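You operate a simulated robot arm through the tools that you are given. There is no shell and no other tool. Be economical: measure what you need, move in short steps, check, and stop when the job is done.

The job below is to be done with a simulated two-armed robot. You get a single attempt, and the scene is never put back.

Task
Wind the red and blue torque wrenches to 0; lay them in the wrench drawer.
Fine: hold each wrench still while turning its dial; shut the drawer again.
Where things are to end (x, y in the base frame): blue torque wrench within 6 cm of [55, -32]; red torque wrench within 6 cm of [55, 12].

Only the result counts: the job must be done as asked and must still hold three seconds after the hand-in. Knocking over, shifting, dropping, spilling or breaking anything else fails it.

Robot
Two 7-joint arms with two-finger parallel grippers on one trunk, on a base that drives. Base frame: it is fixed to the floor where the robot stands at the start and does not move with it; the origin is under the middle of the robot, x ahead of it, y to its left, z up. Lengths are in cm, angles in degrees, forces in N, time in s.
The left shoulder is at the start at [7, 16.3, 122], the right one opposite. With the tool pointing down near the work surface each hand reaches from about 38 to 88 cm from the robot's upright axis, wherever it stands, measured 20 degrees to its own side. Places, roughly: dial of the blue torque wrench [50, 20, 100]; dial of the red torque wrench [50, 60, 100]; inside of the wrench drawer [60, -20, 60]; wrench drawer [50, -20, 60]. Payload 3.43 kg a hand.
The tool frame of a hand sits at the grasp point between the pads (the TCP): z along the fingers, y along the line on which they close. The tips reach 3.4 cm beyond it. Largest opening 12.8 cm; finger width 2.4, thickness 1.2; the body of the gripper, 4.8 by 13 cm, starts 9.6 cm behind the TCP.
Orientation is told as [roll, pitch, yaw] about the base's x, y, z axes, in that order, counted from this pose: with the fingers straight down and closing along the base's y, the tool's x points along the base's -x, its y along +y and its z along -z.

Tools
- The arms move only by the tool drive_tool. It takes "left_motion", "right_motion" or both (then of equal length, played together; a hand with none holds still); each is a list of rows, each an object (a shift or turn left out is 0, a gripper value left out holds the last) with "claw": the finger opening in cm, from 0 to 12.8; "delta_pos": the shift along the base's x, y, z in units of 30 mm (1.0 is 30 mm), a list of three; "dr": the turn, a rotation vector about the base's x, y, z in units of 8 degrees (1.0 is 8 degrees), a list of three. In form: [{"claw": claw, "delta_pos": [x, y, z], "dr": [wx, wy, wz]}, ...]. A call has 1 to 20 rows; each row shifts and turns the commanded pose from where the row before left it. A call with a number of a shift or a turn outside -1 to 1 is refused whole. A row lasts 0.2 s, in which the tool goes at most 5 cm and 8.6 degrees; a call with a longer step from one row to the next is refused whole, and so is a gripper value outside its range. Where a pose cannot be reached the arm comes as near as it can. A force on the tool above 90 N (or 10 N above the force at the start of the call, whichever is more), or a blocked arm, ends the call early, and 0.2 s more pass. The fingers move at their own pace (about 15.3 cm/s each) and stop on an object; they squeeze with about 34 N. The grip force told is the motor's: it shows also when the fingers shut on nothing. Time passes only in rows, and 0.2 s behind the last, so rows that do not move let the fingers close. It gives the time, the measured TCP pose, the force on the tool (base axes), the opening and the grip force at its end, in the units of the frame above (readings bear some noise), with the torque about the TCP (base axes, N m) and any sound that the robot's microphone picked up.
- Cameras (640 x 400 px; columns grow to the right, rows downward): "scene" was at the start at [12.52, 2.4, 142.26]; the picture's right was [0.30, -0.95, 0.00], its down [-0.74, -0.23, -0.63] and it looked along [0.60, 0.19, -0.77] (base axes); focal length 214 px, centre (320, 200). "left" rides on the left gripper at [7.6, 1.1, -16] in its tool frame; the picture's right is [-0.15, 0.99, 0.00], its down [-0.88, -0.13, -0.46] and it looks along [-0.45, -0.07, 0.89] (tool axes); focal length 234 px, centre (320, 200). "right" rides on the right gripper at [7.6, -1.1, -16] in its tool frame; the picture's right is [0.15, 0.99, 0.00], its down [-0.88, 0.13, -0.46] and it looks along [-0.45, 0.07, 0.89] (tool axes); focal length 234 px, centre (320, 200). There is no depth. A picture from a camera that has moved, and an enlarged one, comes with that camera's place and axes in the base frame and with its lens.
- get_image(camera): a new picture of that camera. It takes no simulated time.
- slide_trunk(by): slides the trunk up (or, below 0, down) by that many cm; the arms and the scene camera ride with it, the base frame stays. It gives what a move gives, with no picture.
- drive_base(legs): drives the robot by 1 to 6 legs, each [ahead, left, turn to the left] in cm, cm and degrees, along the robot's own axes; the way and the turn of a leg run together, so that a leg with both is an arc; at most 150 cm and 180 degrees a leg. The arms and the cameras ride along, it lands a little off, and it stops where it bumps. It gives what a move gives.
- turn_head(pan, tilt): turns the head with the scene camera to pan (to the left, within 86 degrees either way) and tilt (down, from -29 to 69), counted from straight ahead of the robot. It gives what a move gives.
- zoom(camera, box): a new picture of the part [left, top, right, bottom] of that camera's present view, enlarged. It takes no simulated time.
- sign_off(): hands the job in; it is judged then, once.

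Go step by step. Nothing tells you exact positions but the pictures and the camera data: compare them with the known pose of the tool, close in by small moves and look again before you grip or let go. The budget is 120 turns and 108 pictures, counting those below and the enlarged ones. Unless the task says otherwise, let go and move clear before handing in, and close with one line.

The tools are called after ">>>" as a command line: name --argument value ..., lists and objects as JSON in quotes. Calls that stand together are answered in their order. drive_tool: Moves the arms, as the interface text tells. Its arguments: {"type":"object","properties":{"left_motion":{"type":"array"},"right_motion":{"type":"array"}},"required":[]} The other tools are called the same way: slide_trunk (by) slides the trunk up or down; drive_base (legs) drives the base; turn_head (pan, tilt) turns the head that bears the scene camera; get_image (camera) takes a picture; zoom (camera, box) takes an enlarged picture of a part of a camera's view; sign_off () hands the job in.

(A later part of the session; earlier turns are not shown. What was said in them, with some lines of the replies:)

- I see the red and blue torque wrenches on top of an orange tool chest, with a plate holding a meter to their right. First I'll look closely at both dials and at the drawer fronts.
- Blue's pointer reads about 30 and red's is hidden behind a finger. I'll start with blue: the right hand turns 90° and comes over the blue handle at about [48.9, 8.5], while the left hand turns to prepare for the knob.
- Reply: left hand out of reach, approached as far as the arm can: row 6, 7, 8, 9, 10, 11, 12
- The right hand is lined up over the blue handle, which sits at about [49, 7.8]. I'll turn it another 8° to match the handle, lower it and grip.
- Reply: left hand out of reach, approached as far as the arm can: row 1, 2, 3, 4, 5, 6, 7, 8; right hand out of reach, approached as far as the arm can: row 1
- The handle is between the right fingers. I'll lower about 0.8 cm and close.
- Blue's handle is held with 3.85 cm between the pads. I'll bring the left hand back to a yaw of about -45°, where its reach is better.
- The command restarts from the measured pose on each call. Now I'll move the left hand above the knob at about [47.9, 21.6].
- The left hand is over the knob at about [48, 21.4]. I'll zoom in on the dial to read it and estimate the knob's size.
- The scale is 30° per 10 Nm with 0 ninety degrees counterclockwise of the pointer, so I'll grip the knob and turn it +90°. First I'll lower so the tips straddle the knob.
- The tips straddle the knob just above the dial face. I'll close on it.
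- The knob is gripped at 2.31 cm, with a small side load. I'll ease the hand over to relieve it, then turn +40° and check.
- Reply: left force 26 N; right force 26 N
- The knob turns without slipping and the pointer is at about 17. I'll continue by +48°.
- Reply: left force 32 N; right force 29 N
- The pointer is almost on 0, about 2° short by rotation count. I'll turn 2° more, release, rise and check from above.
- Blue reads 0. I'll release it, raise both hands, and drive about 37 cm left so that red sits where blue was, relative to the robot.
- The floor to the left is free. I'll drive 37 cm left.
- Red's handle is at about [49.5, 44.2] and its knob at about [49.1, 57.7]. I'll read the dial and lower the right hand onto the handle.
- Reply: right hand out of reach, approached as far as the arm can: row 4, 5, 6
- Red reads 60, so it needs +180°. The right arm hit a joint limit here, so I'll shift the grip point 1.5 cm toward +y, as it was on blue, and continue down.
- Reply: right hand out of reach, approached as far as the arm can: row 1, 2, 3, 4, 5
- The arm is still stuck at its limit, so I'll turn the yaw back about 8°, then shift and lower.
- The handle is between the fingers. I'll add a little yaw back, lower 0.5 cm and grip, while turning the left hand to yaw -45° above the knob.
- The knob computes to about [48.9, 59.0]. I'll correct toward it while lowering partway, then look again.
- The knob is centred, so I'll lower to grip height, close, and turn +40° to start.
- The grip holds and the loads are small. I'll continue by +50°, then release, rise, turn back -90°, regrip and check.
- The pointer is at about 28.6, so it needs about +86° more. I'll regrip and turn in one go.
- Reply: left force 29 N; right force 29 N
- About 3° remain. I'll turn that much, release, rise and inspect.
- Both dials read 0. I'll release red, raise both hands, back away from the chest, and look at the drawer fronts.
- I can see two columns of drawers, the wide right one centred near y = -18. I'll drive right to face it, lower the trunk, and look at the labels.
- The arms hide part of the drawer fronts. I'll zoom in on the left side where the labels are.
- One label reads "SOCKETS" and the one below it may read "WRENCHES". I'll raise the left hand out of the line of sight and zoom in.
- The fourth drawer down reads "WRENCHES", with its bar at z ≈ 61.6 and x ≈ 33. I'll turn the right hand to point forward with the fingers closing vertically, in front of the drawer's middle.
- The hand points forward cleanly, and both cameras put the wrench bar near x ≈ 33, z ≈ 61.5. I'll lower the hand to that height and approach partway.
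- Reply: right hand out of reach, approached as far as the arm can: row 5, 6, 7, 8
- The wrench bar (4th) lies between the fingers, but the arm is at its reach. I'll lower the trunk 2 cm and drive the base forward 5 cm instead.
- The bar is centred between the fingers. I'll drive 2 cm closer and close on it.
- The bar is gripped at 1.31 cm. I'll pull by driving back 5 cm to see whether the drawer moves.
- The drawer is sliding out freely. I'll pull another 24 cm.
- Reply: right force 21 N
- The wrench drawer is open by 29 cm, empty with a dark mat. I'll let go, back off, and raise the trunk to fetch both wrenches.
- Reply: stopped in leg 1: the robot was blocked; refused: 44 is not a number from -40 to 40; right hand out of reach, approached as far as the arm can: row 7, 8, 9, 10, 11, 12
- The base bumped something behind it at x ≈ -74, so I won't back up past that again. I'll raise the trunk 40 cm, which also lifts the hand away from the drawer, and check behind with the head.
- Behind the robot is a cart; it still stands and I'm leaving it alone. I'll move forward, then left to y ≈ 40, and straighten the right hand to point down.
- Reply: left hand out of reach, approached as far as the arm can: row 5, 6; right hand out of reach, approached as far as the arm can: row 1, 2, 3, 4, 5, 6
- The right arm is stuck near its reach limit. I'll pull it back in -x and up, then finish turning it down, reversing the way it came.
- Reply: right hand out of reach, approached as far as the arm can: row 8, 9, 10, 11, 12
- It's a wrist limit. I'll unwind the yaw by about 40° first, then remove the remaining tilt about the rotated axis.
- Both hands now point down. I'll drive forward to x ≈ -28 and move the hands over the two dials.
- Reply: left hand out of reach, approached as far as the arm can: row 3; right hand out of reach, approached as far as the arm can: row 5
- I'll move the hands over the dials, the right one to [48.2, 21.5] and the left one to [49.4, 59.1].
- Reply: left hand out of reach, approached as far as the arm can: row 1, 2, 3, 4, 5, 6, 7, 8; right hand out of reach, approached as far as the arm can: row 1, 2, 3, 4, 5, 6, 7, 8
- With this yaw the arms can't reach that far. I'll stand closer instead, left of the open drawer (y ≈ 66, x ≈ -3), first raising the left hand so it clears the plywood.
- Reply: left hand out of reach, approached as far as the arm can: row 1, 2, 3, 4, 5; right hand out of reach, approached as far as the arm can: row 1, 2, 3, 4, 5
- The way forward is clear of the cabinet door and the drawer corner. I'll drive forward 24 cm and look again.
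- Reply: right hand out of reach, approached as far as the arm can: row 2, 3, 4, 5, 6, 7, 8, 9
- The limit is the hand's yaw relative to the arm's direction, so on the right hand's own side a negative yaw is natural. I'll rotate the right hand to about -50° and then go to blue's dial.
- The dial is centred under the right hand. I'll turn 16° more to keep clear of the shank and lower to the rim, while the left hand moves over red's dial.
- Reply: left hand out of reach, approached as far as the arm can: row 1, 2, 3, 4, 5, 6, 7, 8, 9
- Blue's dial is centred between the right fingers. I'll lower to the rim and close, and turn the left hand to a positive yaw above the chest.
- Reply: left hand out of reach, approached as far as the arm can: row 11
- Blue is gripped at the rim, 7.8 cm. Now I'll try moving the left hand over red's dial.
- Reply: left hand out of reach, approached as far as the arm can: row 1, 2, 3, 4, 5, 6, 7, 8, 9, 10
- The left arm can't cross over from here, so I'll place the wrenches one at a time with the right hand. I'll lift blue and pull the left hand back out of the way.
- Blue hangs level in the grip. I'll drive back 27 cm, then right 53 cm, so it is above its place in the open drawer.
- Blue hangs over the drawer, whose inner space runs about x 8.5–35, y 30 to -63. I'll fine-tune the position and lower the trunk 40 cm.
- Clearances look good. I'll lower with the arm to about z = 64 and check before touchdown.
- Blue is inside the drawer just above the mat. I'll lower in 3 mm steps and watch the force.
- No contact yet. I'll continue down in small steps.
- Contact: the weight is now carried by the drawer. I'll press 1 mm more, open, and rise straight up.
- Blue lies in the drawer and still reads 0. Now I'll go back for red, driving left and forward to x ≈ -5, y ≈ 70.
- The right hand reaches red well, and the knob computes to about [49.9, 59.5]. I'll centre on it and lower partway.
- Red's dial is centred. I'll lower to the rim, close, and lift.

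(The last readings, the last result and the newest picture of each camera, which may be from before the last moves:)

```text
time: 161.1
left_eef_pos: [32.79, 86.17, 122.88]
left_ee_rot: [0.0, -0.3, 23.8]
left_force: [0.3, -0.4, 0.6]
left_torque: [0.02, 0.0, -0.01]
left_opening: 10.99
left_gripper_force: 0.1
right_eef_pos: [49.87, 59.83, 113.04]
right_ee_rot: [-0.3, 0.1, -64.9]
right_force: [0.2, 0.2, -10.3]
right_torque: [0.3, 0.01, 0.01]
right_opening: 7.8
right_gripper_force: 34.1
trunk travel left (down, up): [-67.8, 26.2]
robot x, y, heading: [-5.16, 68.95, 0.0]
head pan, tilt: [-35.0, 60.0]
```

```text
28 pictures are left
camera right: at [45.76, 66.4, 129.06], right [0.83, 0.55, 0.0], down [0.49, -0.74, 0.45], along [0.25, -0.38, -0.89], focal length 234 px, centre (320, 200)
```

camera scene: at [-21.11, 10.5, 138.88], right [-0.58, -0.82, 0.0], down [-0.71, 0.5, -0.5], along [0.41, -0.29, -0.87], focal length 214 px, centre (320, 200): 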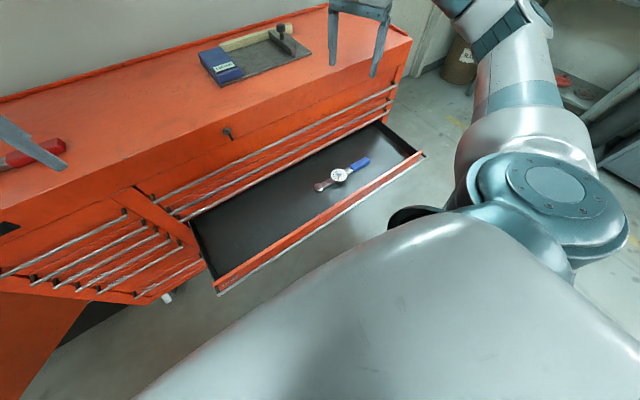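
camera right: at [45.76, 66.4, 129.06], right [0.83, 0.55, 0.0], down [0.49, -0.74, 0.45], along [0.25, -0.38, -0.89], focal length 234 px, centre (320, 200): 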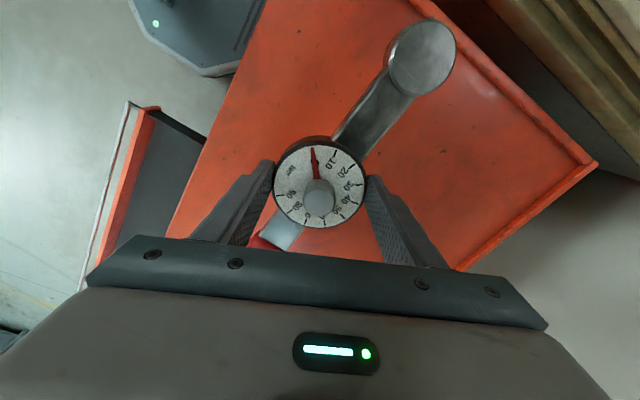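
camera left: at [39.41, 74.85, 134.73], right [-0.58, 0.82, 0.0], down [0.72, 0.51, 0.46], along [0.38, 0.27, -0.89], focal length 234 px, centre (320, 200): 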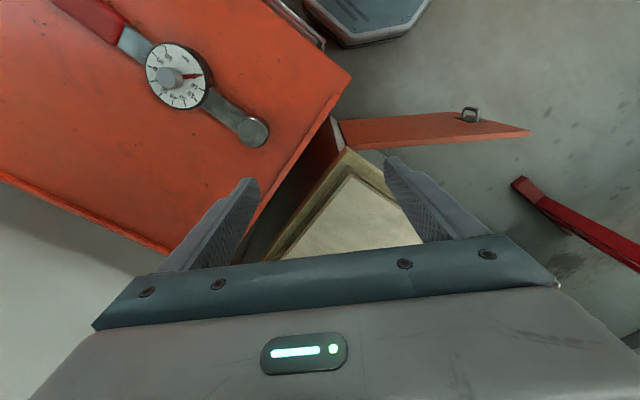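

Red is lifted. I'll drive back 27 cm, then right 48 cm to bring it above its place.

>>> drive_base --legs '[[-27, 0, 0], [0, -48, 0]]'

>>> get_image --camera "scene"

```text
time: 165.5
left_eef_pos: [5.83, 36.93, 122.96]
left_ee_rot: [-0.1, -0.4, 23.2]
left_force: [-0.9, -0.1, -0.2]
left_torque: [-0.01, -0.03, -0.01]
left_opening: 11.01
left_gripper_force: 0.1
right_eef_pos: [22.53, 10.6, 113.11]
right_ee_rot: [-0.3, 0.0, -65.6]
right_force: [-0.4, 0.7, -9.9]
right_torque: [0.29, 0.0, -0.01]
right_opening: 7.8
right_gripper_force: 33.8
trunk travel left (down, up): [-67.8, 26.2]
robot x, y, heading: [-32.25, 20.51, -0.8]
head pan, tilt: [-35.0, 60.0]
```

```text
27 pictures are left
camera scene: at [-21.59, 16.48, 138.88], right [-0.58, -0.81, 0.0], down [-0.7, 0.51, -0.5], along [0.4, -0.29, -0.87], focal length 214 px, centre (320, 200)
```

scene: 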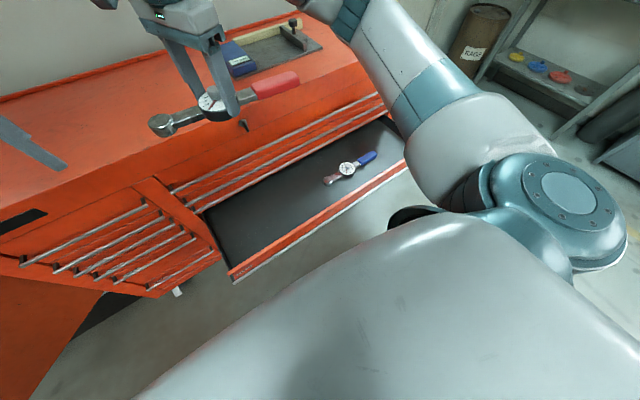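

Red is above the drawer at [22.5, 10.6]. I'll nudge +1 cm in y and lower the trunk 36 cm.

>>> drive_tool --right_motion '[{"delta_pos": [0.05, 0.3, 0]}, {}]'

>>> slide_trunk --by -36

>>> get_image --camera "scene"

>>> get_image --camera "right"

```text
time: 166.1
left_eef_pos: [5.78, 36.89, 123.05]
left_ee_rot: [0.0, -0.5, 23.2]
left_force: [-0.1, -0.4, 0.9]
left_torque: [0.01, 0.01, 0.0]
left_opening: 11.0
left_gripper_force: 0.0
right_eef_pos: [22.7, 11.3, 112.94]
right_ee_rot: [-0.3, 0.2, -65.6]
right_force: [0.3, 0.8, -9.7]
right_torque: [0.36, 0.02, 0.03]
right_opening: 7.8
right_gripper_force: 33.6
trunk travel left (down, up): [-67.8, 26.2]
robot x, y, heading: [-32.39, 20.12, -0.6]
head pan, tilt: [-35.0, 60.0]
```

```text
time: 169.6
left_eef_pos: [5.78, 36.98, 86.97]
left_ee_rot: [-0.2, -0.5, 23.1]
left_force: [0.1, 0.7, 0.6]
left_torque: [0.02, 0.03, 0.0]
left_opening: 10.98
left_gripper_force: 0.0
right_eef_pos: [22.78, 11.26, 77.04]
right_ee_rot: [-0.3, 0.2, -65.6]
right_force: [0.2, -0.3, -9.1]
right_torque: [0.29, 0.01, -0.02]
right_opening: 7.76
right_gripper_force: 33.7
trunk travel left (down, up): [-31.8, 62.2]
robot x, y, heading: [-32.73, 20.16, -1.0]
head pan, tilt: [-35.0, 60.0]
```

```text
26 pictures are left
camera scene: at [-21.63, 16.43, 102.89], right [-0.58, -0.81, 0.0], down [-0.7, 0.51, -0.5], along [0.41, -0.29, -0.87], focal length 214 px, centre (320, 200)
```

scene: 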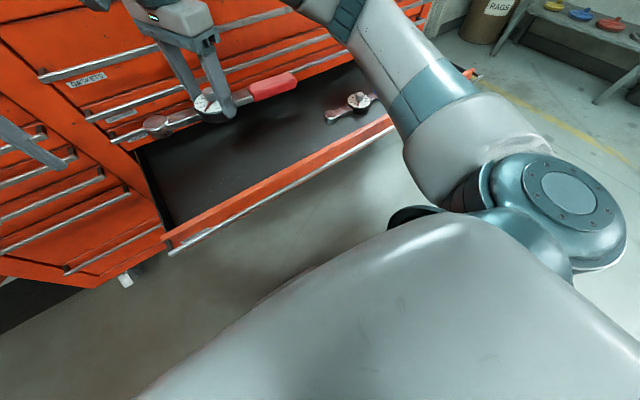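

```text
25 pictures are left
camera right: at [18.65, 17.9, 93.0], right [0.84, 0.54, 0.0], down [0.48, -0.75, 0.45], along [0.24, -0.38, -0.89], focal length 234 px, centre (320, 200)
```

right: 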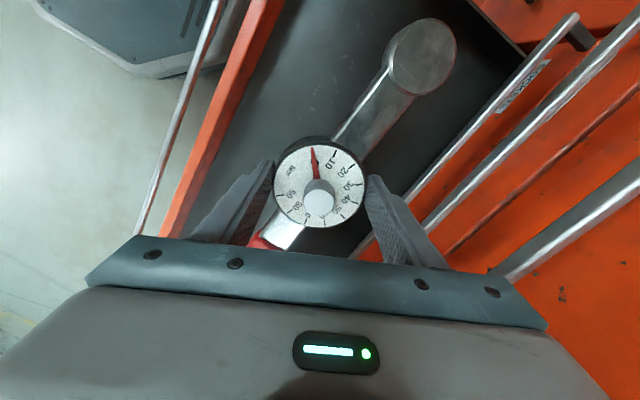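

The position looks good. I'll lower to z ≈ 65 and check the forearm's clearance to the drawer front.

>>> drive_tool --right_motion '[{"delta_pos": [0, 0, -0.6]}, {"delta_pos": [0, 0, -0.6]}, {"delta_pos": [0, 0, -0.6]}, {"delta_pos": [0, 0, -0.6]}, {"delta_pos": [0, 0, -0.6]}, {"delta_pos": [0, 0, -0.6]}, {"delta_pos": [0, 0, -0.5]}, {}]'

>>> get_image --camera "scene"

>>> get_image --camera "right"

```text
time: 171.4
left_eef_pos: [5.79, 36.88, 86.92]
left_ee_rot: [-0.1, -0.4, 23.2]
left_force: [0.3, 0.8, -0.9]
left_torque: [0.02, 0.04, 0.01]
left_opening: 10.99
left_gripper_force: 0.0
right_eef_pos: [22.6, 11.35, 64.62]
right_ee_rot: [-0.3, 0.1, -65.6]
right_force: [-0.7, -0.1, -9.7]
right_torque: [0.31, -0.01, -0.01]
right_opening: 7.79
right_gripper_force: 35.0
trunk travel left (down, up): [-31.8, 62.2]
robot x, y, heading: [-32.18, 20.33, -0.8]
head pan, tilt: [-35.0, 60.0]
```

```text
24 pictures are left
camera scene: at [-21.62, 16.44, 102.88], right [-0.58, -0.81, 0.0], down [-0.7, 0.51, -0.5], along [0.41, -0.29, -0.87], focal length 214 px, centre (320, 200)
```

scene: 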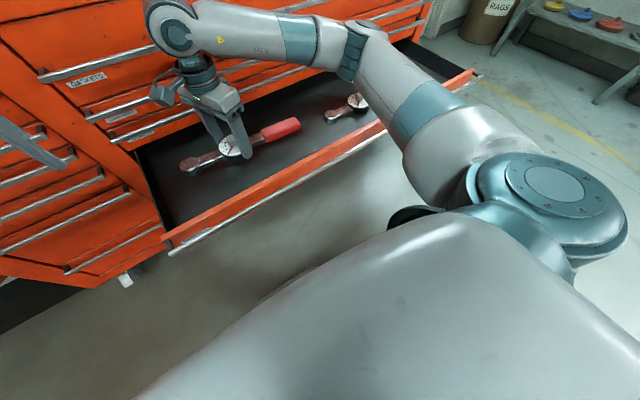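

```text
23 pictures are left
camera right: at [18.67, 17.95, 80.69], right [0.84, 0.54, 0.0], down [0.48, -0.75, 0.45], along [0.24, -0.38, -0.89], focal length 234 px, centre (320, 200)
```

right: 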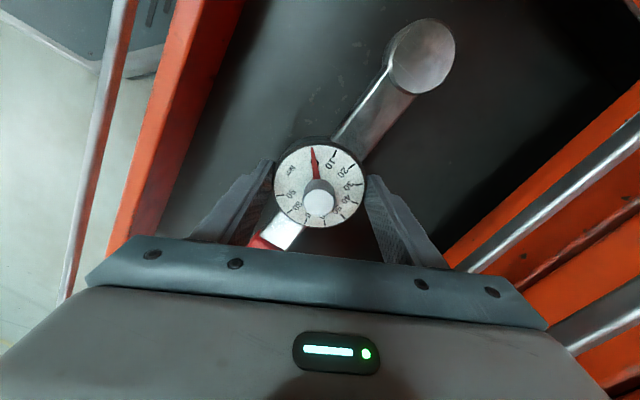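

The arm clears the drawer front and no contact shows. I'll lower the last bit in small steps to touchdown (z ≈ 59.5).

>>> drive_tool --right_motion '[{"delta_pos": [0, 0, -0.12]}, {"delta_pos": [0, 0, -0.12]}, {"delta_pos": [0, 0, -0.12]}, {"delta_pos": [0, 0, -0.12]}, {"delta_pos": [0, 0, -0.12]}, {"delta_pos": [0, 0, -0.12]}, {"delta_pos": [0, 0, -0.12]}, {"delta_pos": [0, 0, -0.12]}, {"delta_pos": [0, 0, -0.12]}, {"delta_pos": [0, 0, -0.12]}, {"delta_pos": [0, 0, -0.12]}, {"delta_pos": [0, 0, -0.12]}, {}]'

```text
time: 174.2
left_eef_pos: [5.71, 36.88, 86.93]
left_ee_rot: [-0.1, -0.5, 23.2]
left_force: [-0.5, -0.2, 0.1]
left_torque: [-0.01, -0.03, 0.01]
left_opening: 10.99
left_gripper_force: 0.0
right_eef_pos: [22.73, 11.39, 60.39]
right_ee_rot: [-0.3, 0.1, -65.7]
right_force: [0.1, 0.6, -9.8]
right_torque: [0.32, 0.01, 0.0]
right_opening: 7.77
right_gripper_force: 34.3
trunk travel left (down, up): [-31.8, 62.2]
robot x, y, heading: [-32.33, 20.14, -0.7]
head pan, tilt: [-35.0, 60.0]
```

>>> drive_tool --right_motion '[{"delta_pos": [0, 0, -0.08]}, {"delta_pos": [0, 0, -0.08]}, {"delta_pos": [0, 0, -0.08]}, {"delta_pos": [0, 0, -0.08]}, {}]'

```text
time: 175.4
left_eef_pos: [5.68, 36.92, 86.94]
left_ee_rot: [-0.1, -0.5, 23.3]
left_force: [1.2, 0.0, 0.5]
left_torque: [0.0, 0.0, -0.01]
left_opening: 11.0
left_gripper_force: 0.1
right_eef_pos: [22.66, 11.37, 59.47]
right_ee_rot: [-0.2, 0.1, -65.7]
right_force: [1.6, 0.4, 0.3]
right_torque: [-0.77, -0.05, 0.15]
right_opening: 7.79
right_gripper_force: 34.1
trunk travel left (down, up): [-31.8, 62.2]
robot x, y, heading: [-32.4, 20.35, -0.6]
head pan, tilt: [-35.0, 60.0]
```

Red rests on the mat. I'll open, rise out of the drawer, and check both wrenches.

>>> drive_tool --right_motion '[{"claw": 9}, {"claw": 10.8}, {}, {"delta_pos": [0, 0, 0.4]}, {"delta_pos": [0, 0, 0.7]}, {"delta_pos": [0, 0, 0.7]}, {"delta_pos": [0, 0, 0.7]}, {"delta_pos": [0, 0, 0.7]}, {"delta_pos": [0, 0, 0.7]}, {"delta_pos": [0, 0, 0.7]}, {"delta_pos": [0, 0, 0.7]}, {"delta_pos": [0, 0, 0.7]}, {}]'

>>> zoom --camera "right" --box '[200, 20, 460, 182]'

>>> get_image --camera "scene"

```text
time: 178.2
left_eef_pos: [5.8, 36.91, 87.02]
left_ee_rot: [-0.1, -0.4, 23.3]
left_force: [-0.7, -1.2, 0.1]
left_torque: [0.0, 0.05, -0.01]
left_opening: 11.01
left_gripper_force: 0.1
right_eef_pos: [22.72, 11.28, 77.54]
right_ee_rot: [-0.2, 0.0, -65.7]
right_force: [-0.4, -0.1, -0.7]
right_torque: [0.02, 0.02, -0.02]
right_opening: 10.83
right_gripper_force: 0.0
trunk travel left (down, up): [-31.8, 62.2]
robot x, y, heading: [-32.09, 20.4, -0.9]
head pan, tilt: [-35.0, 60.0]
```

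```text
2.46 times, centred on (330, 101) of right
camera zoom: at [18.66, 17.86, 93.6], right [0.84, 0.54, 0.0], down [0.48, -0.75, 0.45], along [0.24, -0.38, -0.89], focal length 576 px, centre (295, 444)
```

zoom: 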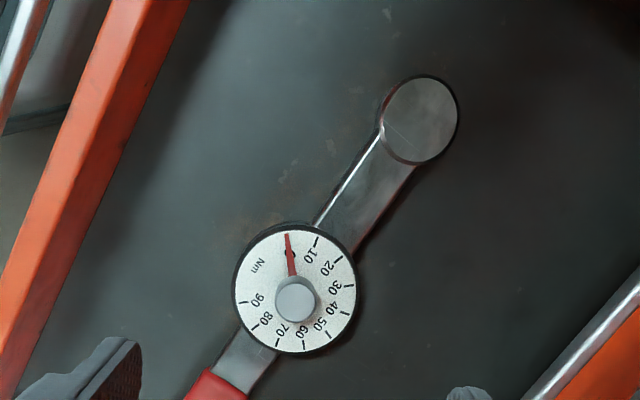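

```text
21 pictures are left
camera scene: at [-21.68, 16.45, 102.89], right [-0.58, -0.81, 0.0], down [-0.7, 0.51, -0.5], along [0.41, -0.29, -0.87], focal length 214 px, centre (320, 200)
```

scene: 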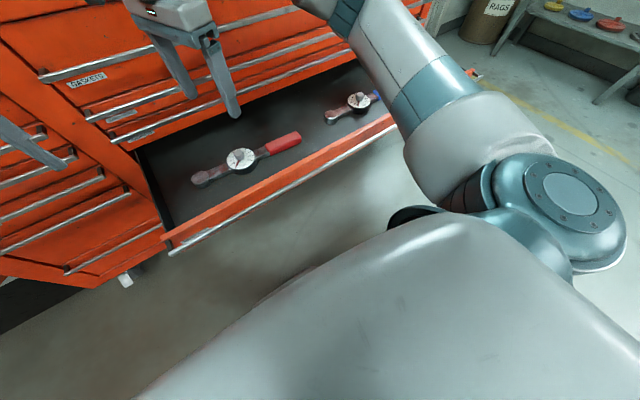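

Both wrenches lie in the drawer and both still read 0. I'll back off to x ≈ -63 (short of the cart), move in front of the drawer's middle, and ready the right hand to close it.

>>> drive_base --legs '[[-31, 0, 0.7], [0, -35, 0]]'

>>> drive_tool --right_motion '[{"claw": 5, "delta_pos": [-0.3, 0.5, 0.2], "dr": [0, 0, 1]}, {"delta_pos": [-0.3, 0.5, 0.2], "dr": [0, 0, 1]}, {"delta_pos": [-0.3, 0.5, 0.2], "dr": [0, 0, 1]}, {"delta_pos": [-0.3, 0.5, 0.1], "dr": [0, 0, 1]}, {"delta_pos": [-0.3, 0.5, 0], "dr": [0, 0, 1]}, {"delta_pos": [-0.3, 0.5, 0], "dr": [0, 0, 1]}, {"delta_pos": [0, 0.5, 0], "dr": [0, 0, 1]}, {"delta_pos": [0, 0.5, 0], "dr": [0, 0, 1]}, {"delta_pos": [0, 0.5, 0], "dr": [0, 0, 1]}, {"delta_pos": [0, 0.5, 0], "dr": [0, 0, 1]}, {"delta_pos": [0, 0.4, 0], "dr": [0, 0, 1]}, {"dr": [0, 0, 1]}, {"dr": [0, 0, 1]}, {"dr": [0, 0, 1]}, {"dr": [0, 0, 1]}, {"dr": [0, 0, 1]}, {"dr": [0, 0, 1]}, {"dr": [0, 0, 1]}, {"dr": [0, 0, 1]}, {}]'

```text
time: 182.1
left_eef_pos: [-25.81, 2.84, 87.02]
left_ee_rot: [-0.1, -0.4, 24.3]
left_force: [-0.4, -0.7, -0.1]
left_torque: [0.01, 0.01, -0.03]
left_opening: 10.98
left_gripper_force: 0.0
right_eef_pos: [-8.64, -22.57, 77.5]
right_ee_rot: [-0.1, 0.1, -64.7]
right_force: [-0.1, -0.9, 0.3]
right_torque: [0.03, 0.03, -0.04]
right_opening: 10.82
right_gripper_force: 0.3
trunk travel left (down, up): [-31.8, 62.2]
robot x, y, heading: [-63.65, -14.55, 0.4]
head pan, tilt: [-35.0, 60.0]
```

```text
time: 186.3
left_eef_pos: [-25.93, 2.9, 86.98]
left_ee_rot: [-0.1, -0.4, 24.2]
left_force: [-0.2, 0.6, 0.0]
left_torque: [0.01, 0.0, 0.02]
left_opening: 11.01
left_gripper_force: 0.0
right_eef_pos: [-13.94, -6.14, 79.65]
right_ee_rot: [-0.2, 0.1, 87.4]
right_force: [0.0, 0.0, -0.8]
right_torque: [0.01, 0.02, -0.01]
right_opening: 4.99
right_gripper_force: 0.0
trunk travel left (down, up): [-31.8, 62.2]
robot x, y, heading: [-64.2, -14.31, 0.2]
head pan, tilt: [-35.0, 60.0]
```

The hand is at the known posture, yaw 87°. I'll pitch it forward as before and move the left hand up and away.

>>> drive_tool --right_motion '[{"delta_pos": [0.3, -0.3, -0.1], "dr": [0, -0.9375, 0]}, {"delta_pos": [0.3, -0.3, -0.1], "dr": [0, -0.9375, 0]}, {"delta_pos": [0.3, -0.3, -0.1], "dr": [0, -0.9375, 0]}, {"delta_pos": [0.3, -0.3, -0.1], "dr": [0, -0.9375, 0]}, {"delta_pos": [0.3, -0.3, -0.1], "dr": [0, -0.9375, 0]}, {"delta_pos": [0.3, -0.3, -0.1], "dr": [0, -0.9375, 0]}, {"delta_pos": [0.3, -0.3, -0.1], "dr": [0, -0.9375, 0]}, {"delta_pos": [0.3, -0.3, -0.1], "dr": [0, -0.9375, 0]}, {"delta_pos": [0.3, -0.3, -0.1], "dr": [0, -0.9375, 0]}, {"delta_pos": [0.3, -0.3, -0.1], "dr": [0, -0.9375, 0]}, {"delta_pos": [0.3, -0.3, -0.1], "dr": [0, -0.9375, 0]}, {"delta_pos": [0.3, -0.3, -0.1], "dr": [0, -0.9375, 0]}]' --left_motion '[{"delta_pos": [0, 0.3, 0.5]}, {"delta_pos": [0, 0.3, 0.5]}, {"delta_pos": [0, 0.3, 0.5]}, {"delta_pos": [0, 0.3, 0.5]}, {"delta_pos": [0, 0.3, 0.5]}, {"delta_pos": [0, 0.3, 0.5]}, {"delta_pos": [0, 0.3, 0.5]}, {"delta_pos": [0, 0.3, 0.5]}, {"delta_pos": [0, 0.3, 0]}, {}, {}, {}]'

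>>> turn_head --pan 0 --tilt 40

>>> get_image --camera "scene"

```text
time: 188.9
left_eef_pos: [-26.09, 10.99, 98.9]
left_ee_rot: [-0.1, -0.4, 24.2]
left_force: [-0.4, -0.1, -0.2]
left_torque: [-0.02, 0.0, 0.01]
left_opening: 11.0
left_gripper_force: 0.0
right_eef_pos: [-3.17, -16.94, 76.23]
right_ee_rot: [-90.3, -2.7, 90.0]
right_force: [0.9, 0.5, 0.5]
right_torque: [-0.01, 0.03, 0.01]
right_opening: 4.99
right_gripper_force: 0.1
trunk travel left (down, up): [-31.8, 62.2]
robot x, y, heading: [-63.77, -14.51, 0.4]
head pan, tilt: [-35.0, 60.0]
```

```text
time: 189.9
left_eef_pos: [-25.94, 10.98, 98.94]
left_ee_rot: [-0.1, -0.4, 24.1]
left_force: [0.1, 0.7, -0.1]
left_torque: [-0.02, -0.03, 0.02]
left_opening: 11.03
left_gripper_force: 0.1
right_eef_pos: [-3.23, -16.97, 76.13]
right_ee_rot: [-90.2, -2.7, 89.9]
right_force: [-0.5, -0.3, 0.4]
right_torque: [0.0, 0.01, 0.01]
right_opening: 5.0
right_gripper_force: 0.0
trunk travel left (down, up): [-31.8, 62.2]
robot x, y, heading: [-63.57, -14.01, 0.3]
head pan, tilt: [0.0, 40.0]
```

```text
20 pictures are left
camera scene: at [-49.98, -14.25, 105.56], right [0.0, -1.0, 0.0], down [-0.64, 0.0, -0.77], along [0.77, 0.0, -0.64], focal length 214 px, centre (320, 200)
```

scene: 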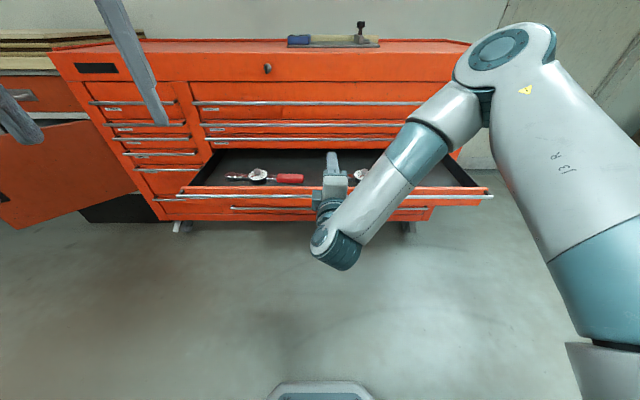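

The hand points forward in front of the drawer, 15 cm too high. I'll lower by arm and trunk to the bar's height, z ≈ 60.9.

>>> drive_tool --right_motion '[{"delta_pos": [0, 0, -0.7]}, {"delta_pos": [0, 0, -0.7]}, {"delta_pos": [0, 0, -0.7]}, {"delta_pos": [0, 0, -0.6]}, {}]'

>>> slide_trunk --by -7.2

>>> get_image --camera "right"

```text
time: 191.2
left_eef_pos: [-26.03, 10.97, 99.08]
left_ee_rot: [-0.1, -0.4, 24.2]
left_force: [-0.1, 0.7, -0.1]
left_torque: [0.01, 0.03, 0.03]
left_opening: 11.0
left_gripper_force: 0.1
right_eef_pos: [-3.16, -16.96, 68.02]
right_ee_rot: [-90.3, -2.7, 89.9]
right_force: [0.0, -0.4, 0.0]
right_torque: [-0.02, 0.02, -0.02]
right_opening: 5.01
right_gripper_force: 0.0
trunk travel left (down, up): [-31.8, 62.2]
robot x, y, heading: [-63.53, -14.49, 0.5]
head pan, tilt: [0.0, 40.0]
```

```text
time: 192.2
left_eef_pos: [-26.03, 11.01, 91.76]
left_ee_rot: [-0.1, -0.4, 24.2]
left_force: [0.3, 0.6, -0.3]
left_torque: [0.0, 0.0, -0.03]
left_opening: 10.99
left_gripper_force: 0.2
right_eef_pos: [-3.2, -17.05, 60.84]
right_ee_rot: [-90.1, -2.8, 89.9]
right_force: [-0.2, -0.1, 0.0]
right_torque: [-0.05, 0.02, -0.01]
right_opening: 5.0
right_gripper_force: 0.1
trunk travel left (down, up): [-24.6, 69.4]
robot x, y, heading: [-63.81, -14.69, 0.5]
head pan, tilt: [0.0, 40.0]
```

```text
19 pictures are left
camera right: at [-19.13, -24.52, 61.55], right [0.0, -0.1, -0.99], down [-0.45, 0.89, -0.09], along [0.89, 0.45, -0.04], focal length 234 px, centre (320, 200)
```

right: 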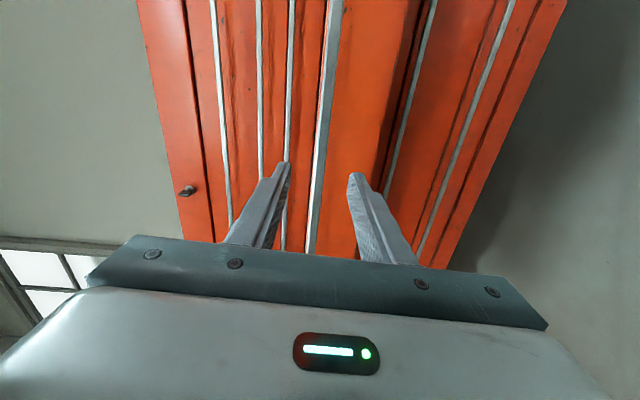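

The bar is centred between the fingers. I'll drive forward 5.3 cm and grip it.

>>> drive_base --legs '[[5.3, 0, 0]]'

>>> drive_tool --right_motion '[{"claw": 3}, {"claw": 0}, {}, {}]'

```text
time: 193.2
left_eef_pos: [-20.45, 11.02, 91.85]
left_ee_rot: [-0.1, -0.4, 24.3]
left_force: [0.7, 0.1, -0.6]
left_torque: [0.02, 0.04, 0.02]
left_opening: 11.02
left_gripper_force: 0.1
right_eef_pos: [2.21, -17.1, 60.72]
right_ee_rot: [-90.1, -2.8, 90.0]
right_force: [0.6, -0.1, 0.0]
right_torque: [-0.01, 0.0, 0.02]
right_opening: 4.99
right_gripper_force: 0.1
trunk travel left (down, up): [-24.6, 69.4]
robot x, y, heading: [-57.8, -14.41, 0.0]
head pan, tilt: [0.0, 40.0]
```

```text
time: 194.2
left_eef_pos: [-20.56, 11.01, 91.79]
left_ee_rot: [-0.1, -0.4, 24.2]
left_force: [-0.1, 0.3, -0.7]
left_torque: [-0.05, 0.0, -0.02]
left_opening: 11.0
left_gripper_force: 0.0
right_eef_pos: [2.24, -17.02, 60.72]
right_ee_rot: [-90.1, -2.6, 89.9]
right_force: [0.9, 0.1, 0.8]
right_torque: [-1.14, 0.2, 0.26]
right_opening: 1.26
right_gripper_force: 44.8
trunk travel left (down, up): [-24.6, 69.4]
robot x, y, heading: [-58.21, -14.56, 0.1]
head pan, tilt: [0.0, 40.0]
```

The bar is gripped. I'll push the drawer in with gentle short legs.

>>> drive_base --legs '[[6, 0, 0], [7, 0, 0], [7, 0, 0], [6, 0, 0]]'

>>> get_image --camera "scene"

```text
time: 196.9
left_eef_pos: [5.3, 11.05, 91.79]
left_ee_rot: [0.0, -0.4, 24.2]
left_force: [-0.5, -0.3, -0.4]
left_torque: [0.04, 0.02, -0.01]
left_opening: 11.01
left_gripper_force: 0.1
right_eef_pos: [28.13, -17.02, 60.79]
right_ee_rot: [-90.2, -2.6, 89.8]
right_force: [-0.3, -15.1, 1.0]
right_torque: [-1.19, 0.1, -1.03]
right_opening: 1.26
right_gripper_force: 45.3
trunk travel left (down, up): [-24.6, 69.4]
robot x, y, heading: [-32.67, -14.31, 0.4]
head pan, tilt: [0.0, 40.0]
```

```text
18 pictures are left
camera scene: at [-18.68, -14.2, 98.36], right [0.0, -1.0, 0.0], down [-0.64, 0.0, -0.77], along [0.77, 0.0, -0.64], focal length 214 px, centre (320, 200)
```

scene: 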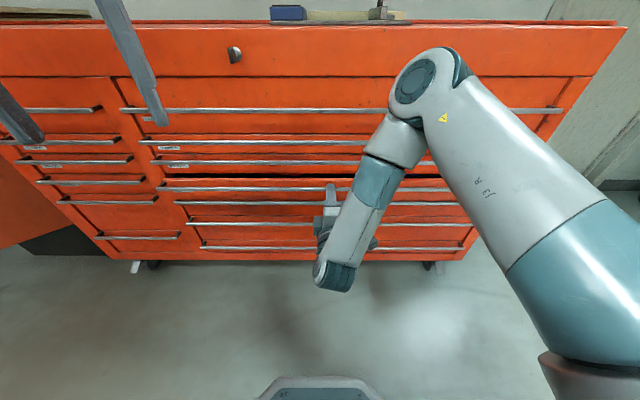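

About 3 cm remain. I'll push the rest of the way until it stops.

>>> drive_base --legs '[[3.4, 0, 0]]'

>>> get_image --camera "right"

>>> zoom --camera "scene" --box '[120, 80, 520, 330]'

```text
time: 197.8
left_eef_pos: [8.64, 11.1, 91.75]
left_ee_rot: [-0.1, -0.3, 24.2]
left_force: [-0.3, 1.4, 0.7]
left_torque: [0.0, -0.01, -0.01]
left_opening: 10.99
left_gripper_force: 0.1
right_eef_pos: [31.42, -17.17, 60.75]
right_ee_rot: [-90.2, -2.6, 89.8]
right_force: [-13.0, -3.4, -4.2]
right_torque: [-1.09, 0.37, 0.52]
right_opening: 1.27
right_gripper_force: 44.9
trunk travel left (down, up): [-24.6, 69.4]
robot x, y, heading: [-29.19, -14.32, 0.6]
head pan, tilt: [0.0, 40.0]
```

```text
17 pictures are left
camera right: at [15.45, -24.45, 61.54], right [0.0, -0.1, -0.99], down [-0.45, 0.89, -0.09], along [0.89, 0.45, -0.04], focal length 234 px, centre (320, 200)
```

right: 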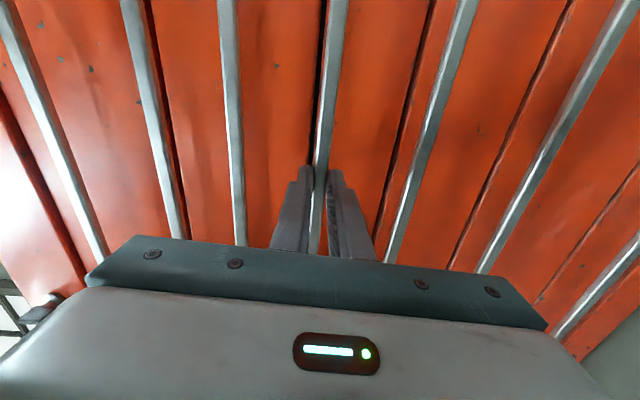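

```text
1.60 times, centred on (320, 205) of scene
camera zoom: at [-15.42, -14.11, 98.36], right [0.0, -1.0, 0.0], down [-0.64, 0.0, -0.77], along [0.77, 0.0, -0.64], focal length 343 px, centre (320, 192)
```

zoom: 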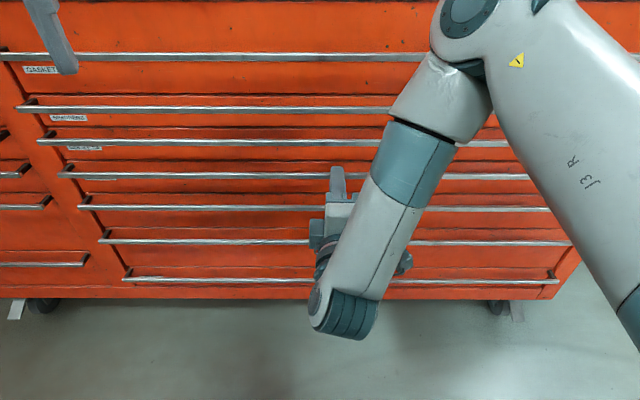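

The drawer is shut against its stop. I'll open the fingers, back away, and verify.

>>> drive_tool --right_motion '[{"claw": 3}, {"claw": 5}, {}, {}]'

>>> drive_base --legs '[[-20, 0, 0]]'

>>> get_image --camera "scene"

>>> get_image --camera "right"

```text
time: 198.8
left_eef_pos: [8.63, 11.08, 91.8]
left_ee_rot: [-0.1, -0.4, 24.2]
left_force: [0.1, 0.1, 0.5]
left_torque: [0.01, -0.01, 0.03]
left_opening: 10.99
left_gripper_force: 0.1
right_eef_pos: [31.48, -17.0, 60.72]
right_ee_rot: [-90.2, -2.6, 89.7]
right_force: [0.4, 0.6, 0.9]
right_torque: [0.02, 0.03, 0.0]
right_opening: 4.95
right_gripper_force: 0.1
trunk travel left (down, up): [-24.6, 69.4]
robot x, y, heading: [-29.17, -14.28, 0.5]
head pan, tilt: [0.0, 40.0]
```

```text
time: 200.4
left_eef_pos: [-11.11, 10.98, 91.79]
left_ee_rot: [-0.1, -0.4, 24.1]
left_force: [-0.4, -0.6, 0.3]
left_torque: [0.02, -0.01, 0.01]
left_opening: 10.99
left_gripper_force: 0.1
right_eef_pos: [11.7, -17.13, 60.8]
right_ee_rot: [-90.2, -2.5, 89.8]
right_force: [-1.4, 0.0, 0.0]
right_torque: [0.02, 0.01, 0.01]
right_opening: 4.99
right_gripper_force: 0.1
trunk travel left (down, up): [-24.6, 69.4]
robot x, y, heading: [-49.05, -14.02, 0.7]
head pan, tilt: [0.0, 40.0]
```

```text
15 pictures are left
camera scene: at [-35.16, -14.19, 98.38], right [0.0, -1.0, 0.0], down [-0.64, 0.0, -0.77], along [0.77, 0.0, -0.64], focal length 214 px, centre (320, 200)
```

scene: 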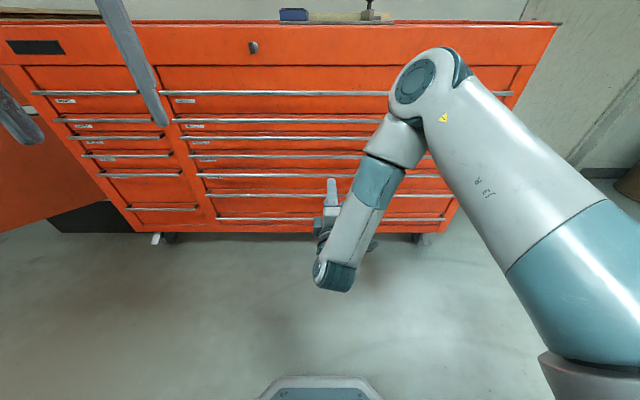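

```text
14 pictures are left
camera right: at [-4.28, -24.55, 61.57], right [0.0, -0.1, -0.99], down [-0.45, 0.89, -0.09], along [0.89, 0.45, -0.04], focal length 234 px, centre (320, 200)
```

right: 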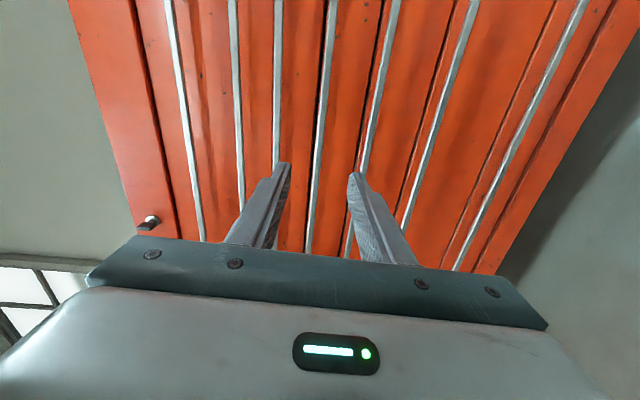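

The drawer is flush with the others, both wrenches are inside at 0, and the hands are clear, so I'm handing in.

>>> sign_off

```text
The job is handed in.
```

Both torque wrenches are wound to 0 and laid in the WRENCHES drawer, which is shut again. By arm position they should sit at about [51.6, -31.4] for blue and [51.7, 11.3] for red. While backing up, the base bumped a cart behind it; it looked upright afterward, but I couldn't tell whether it had shifted.
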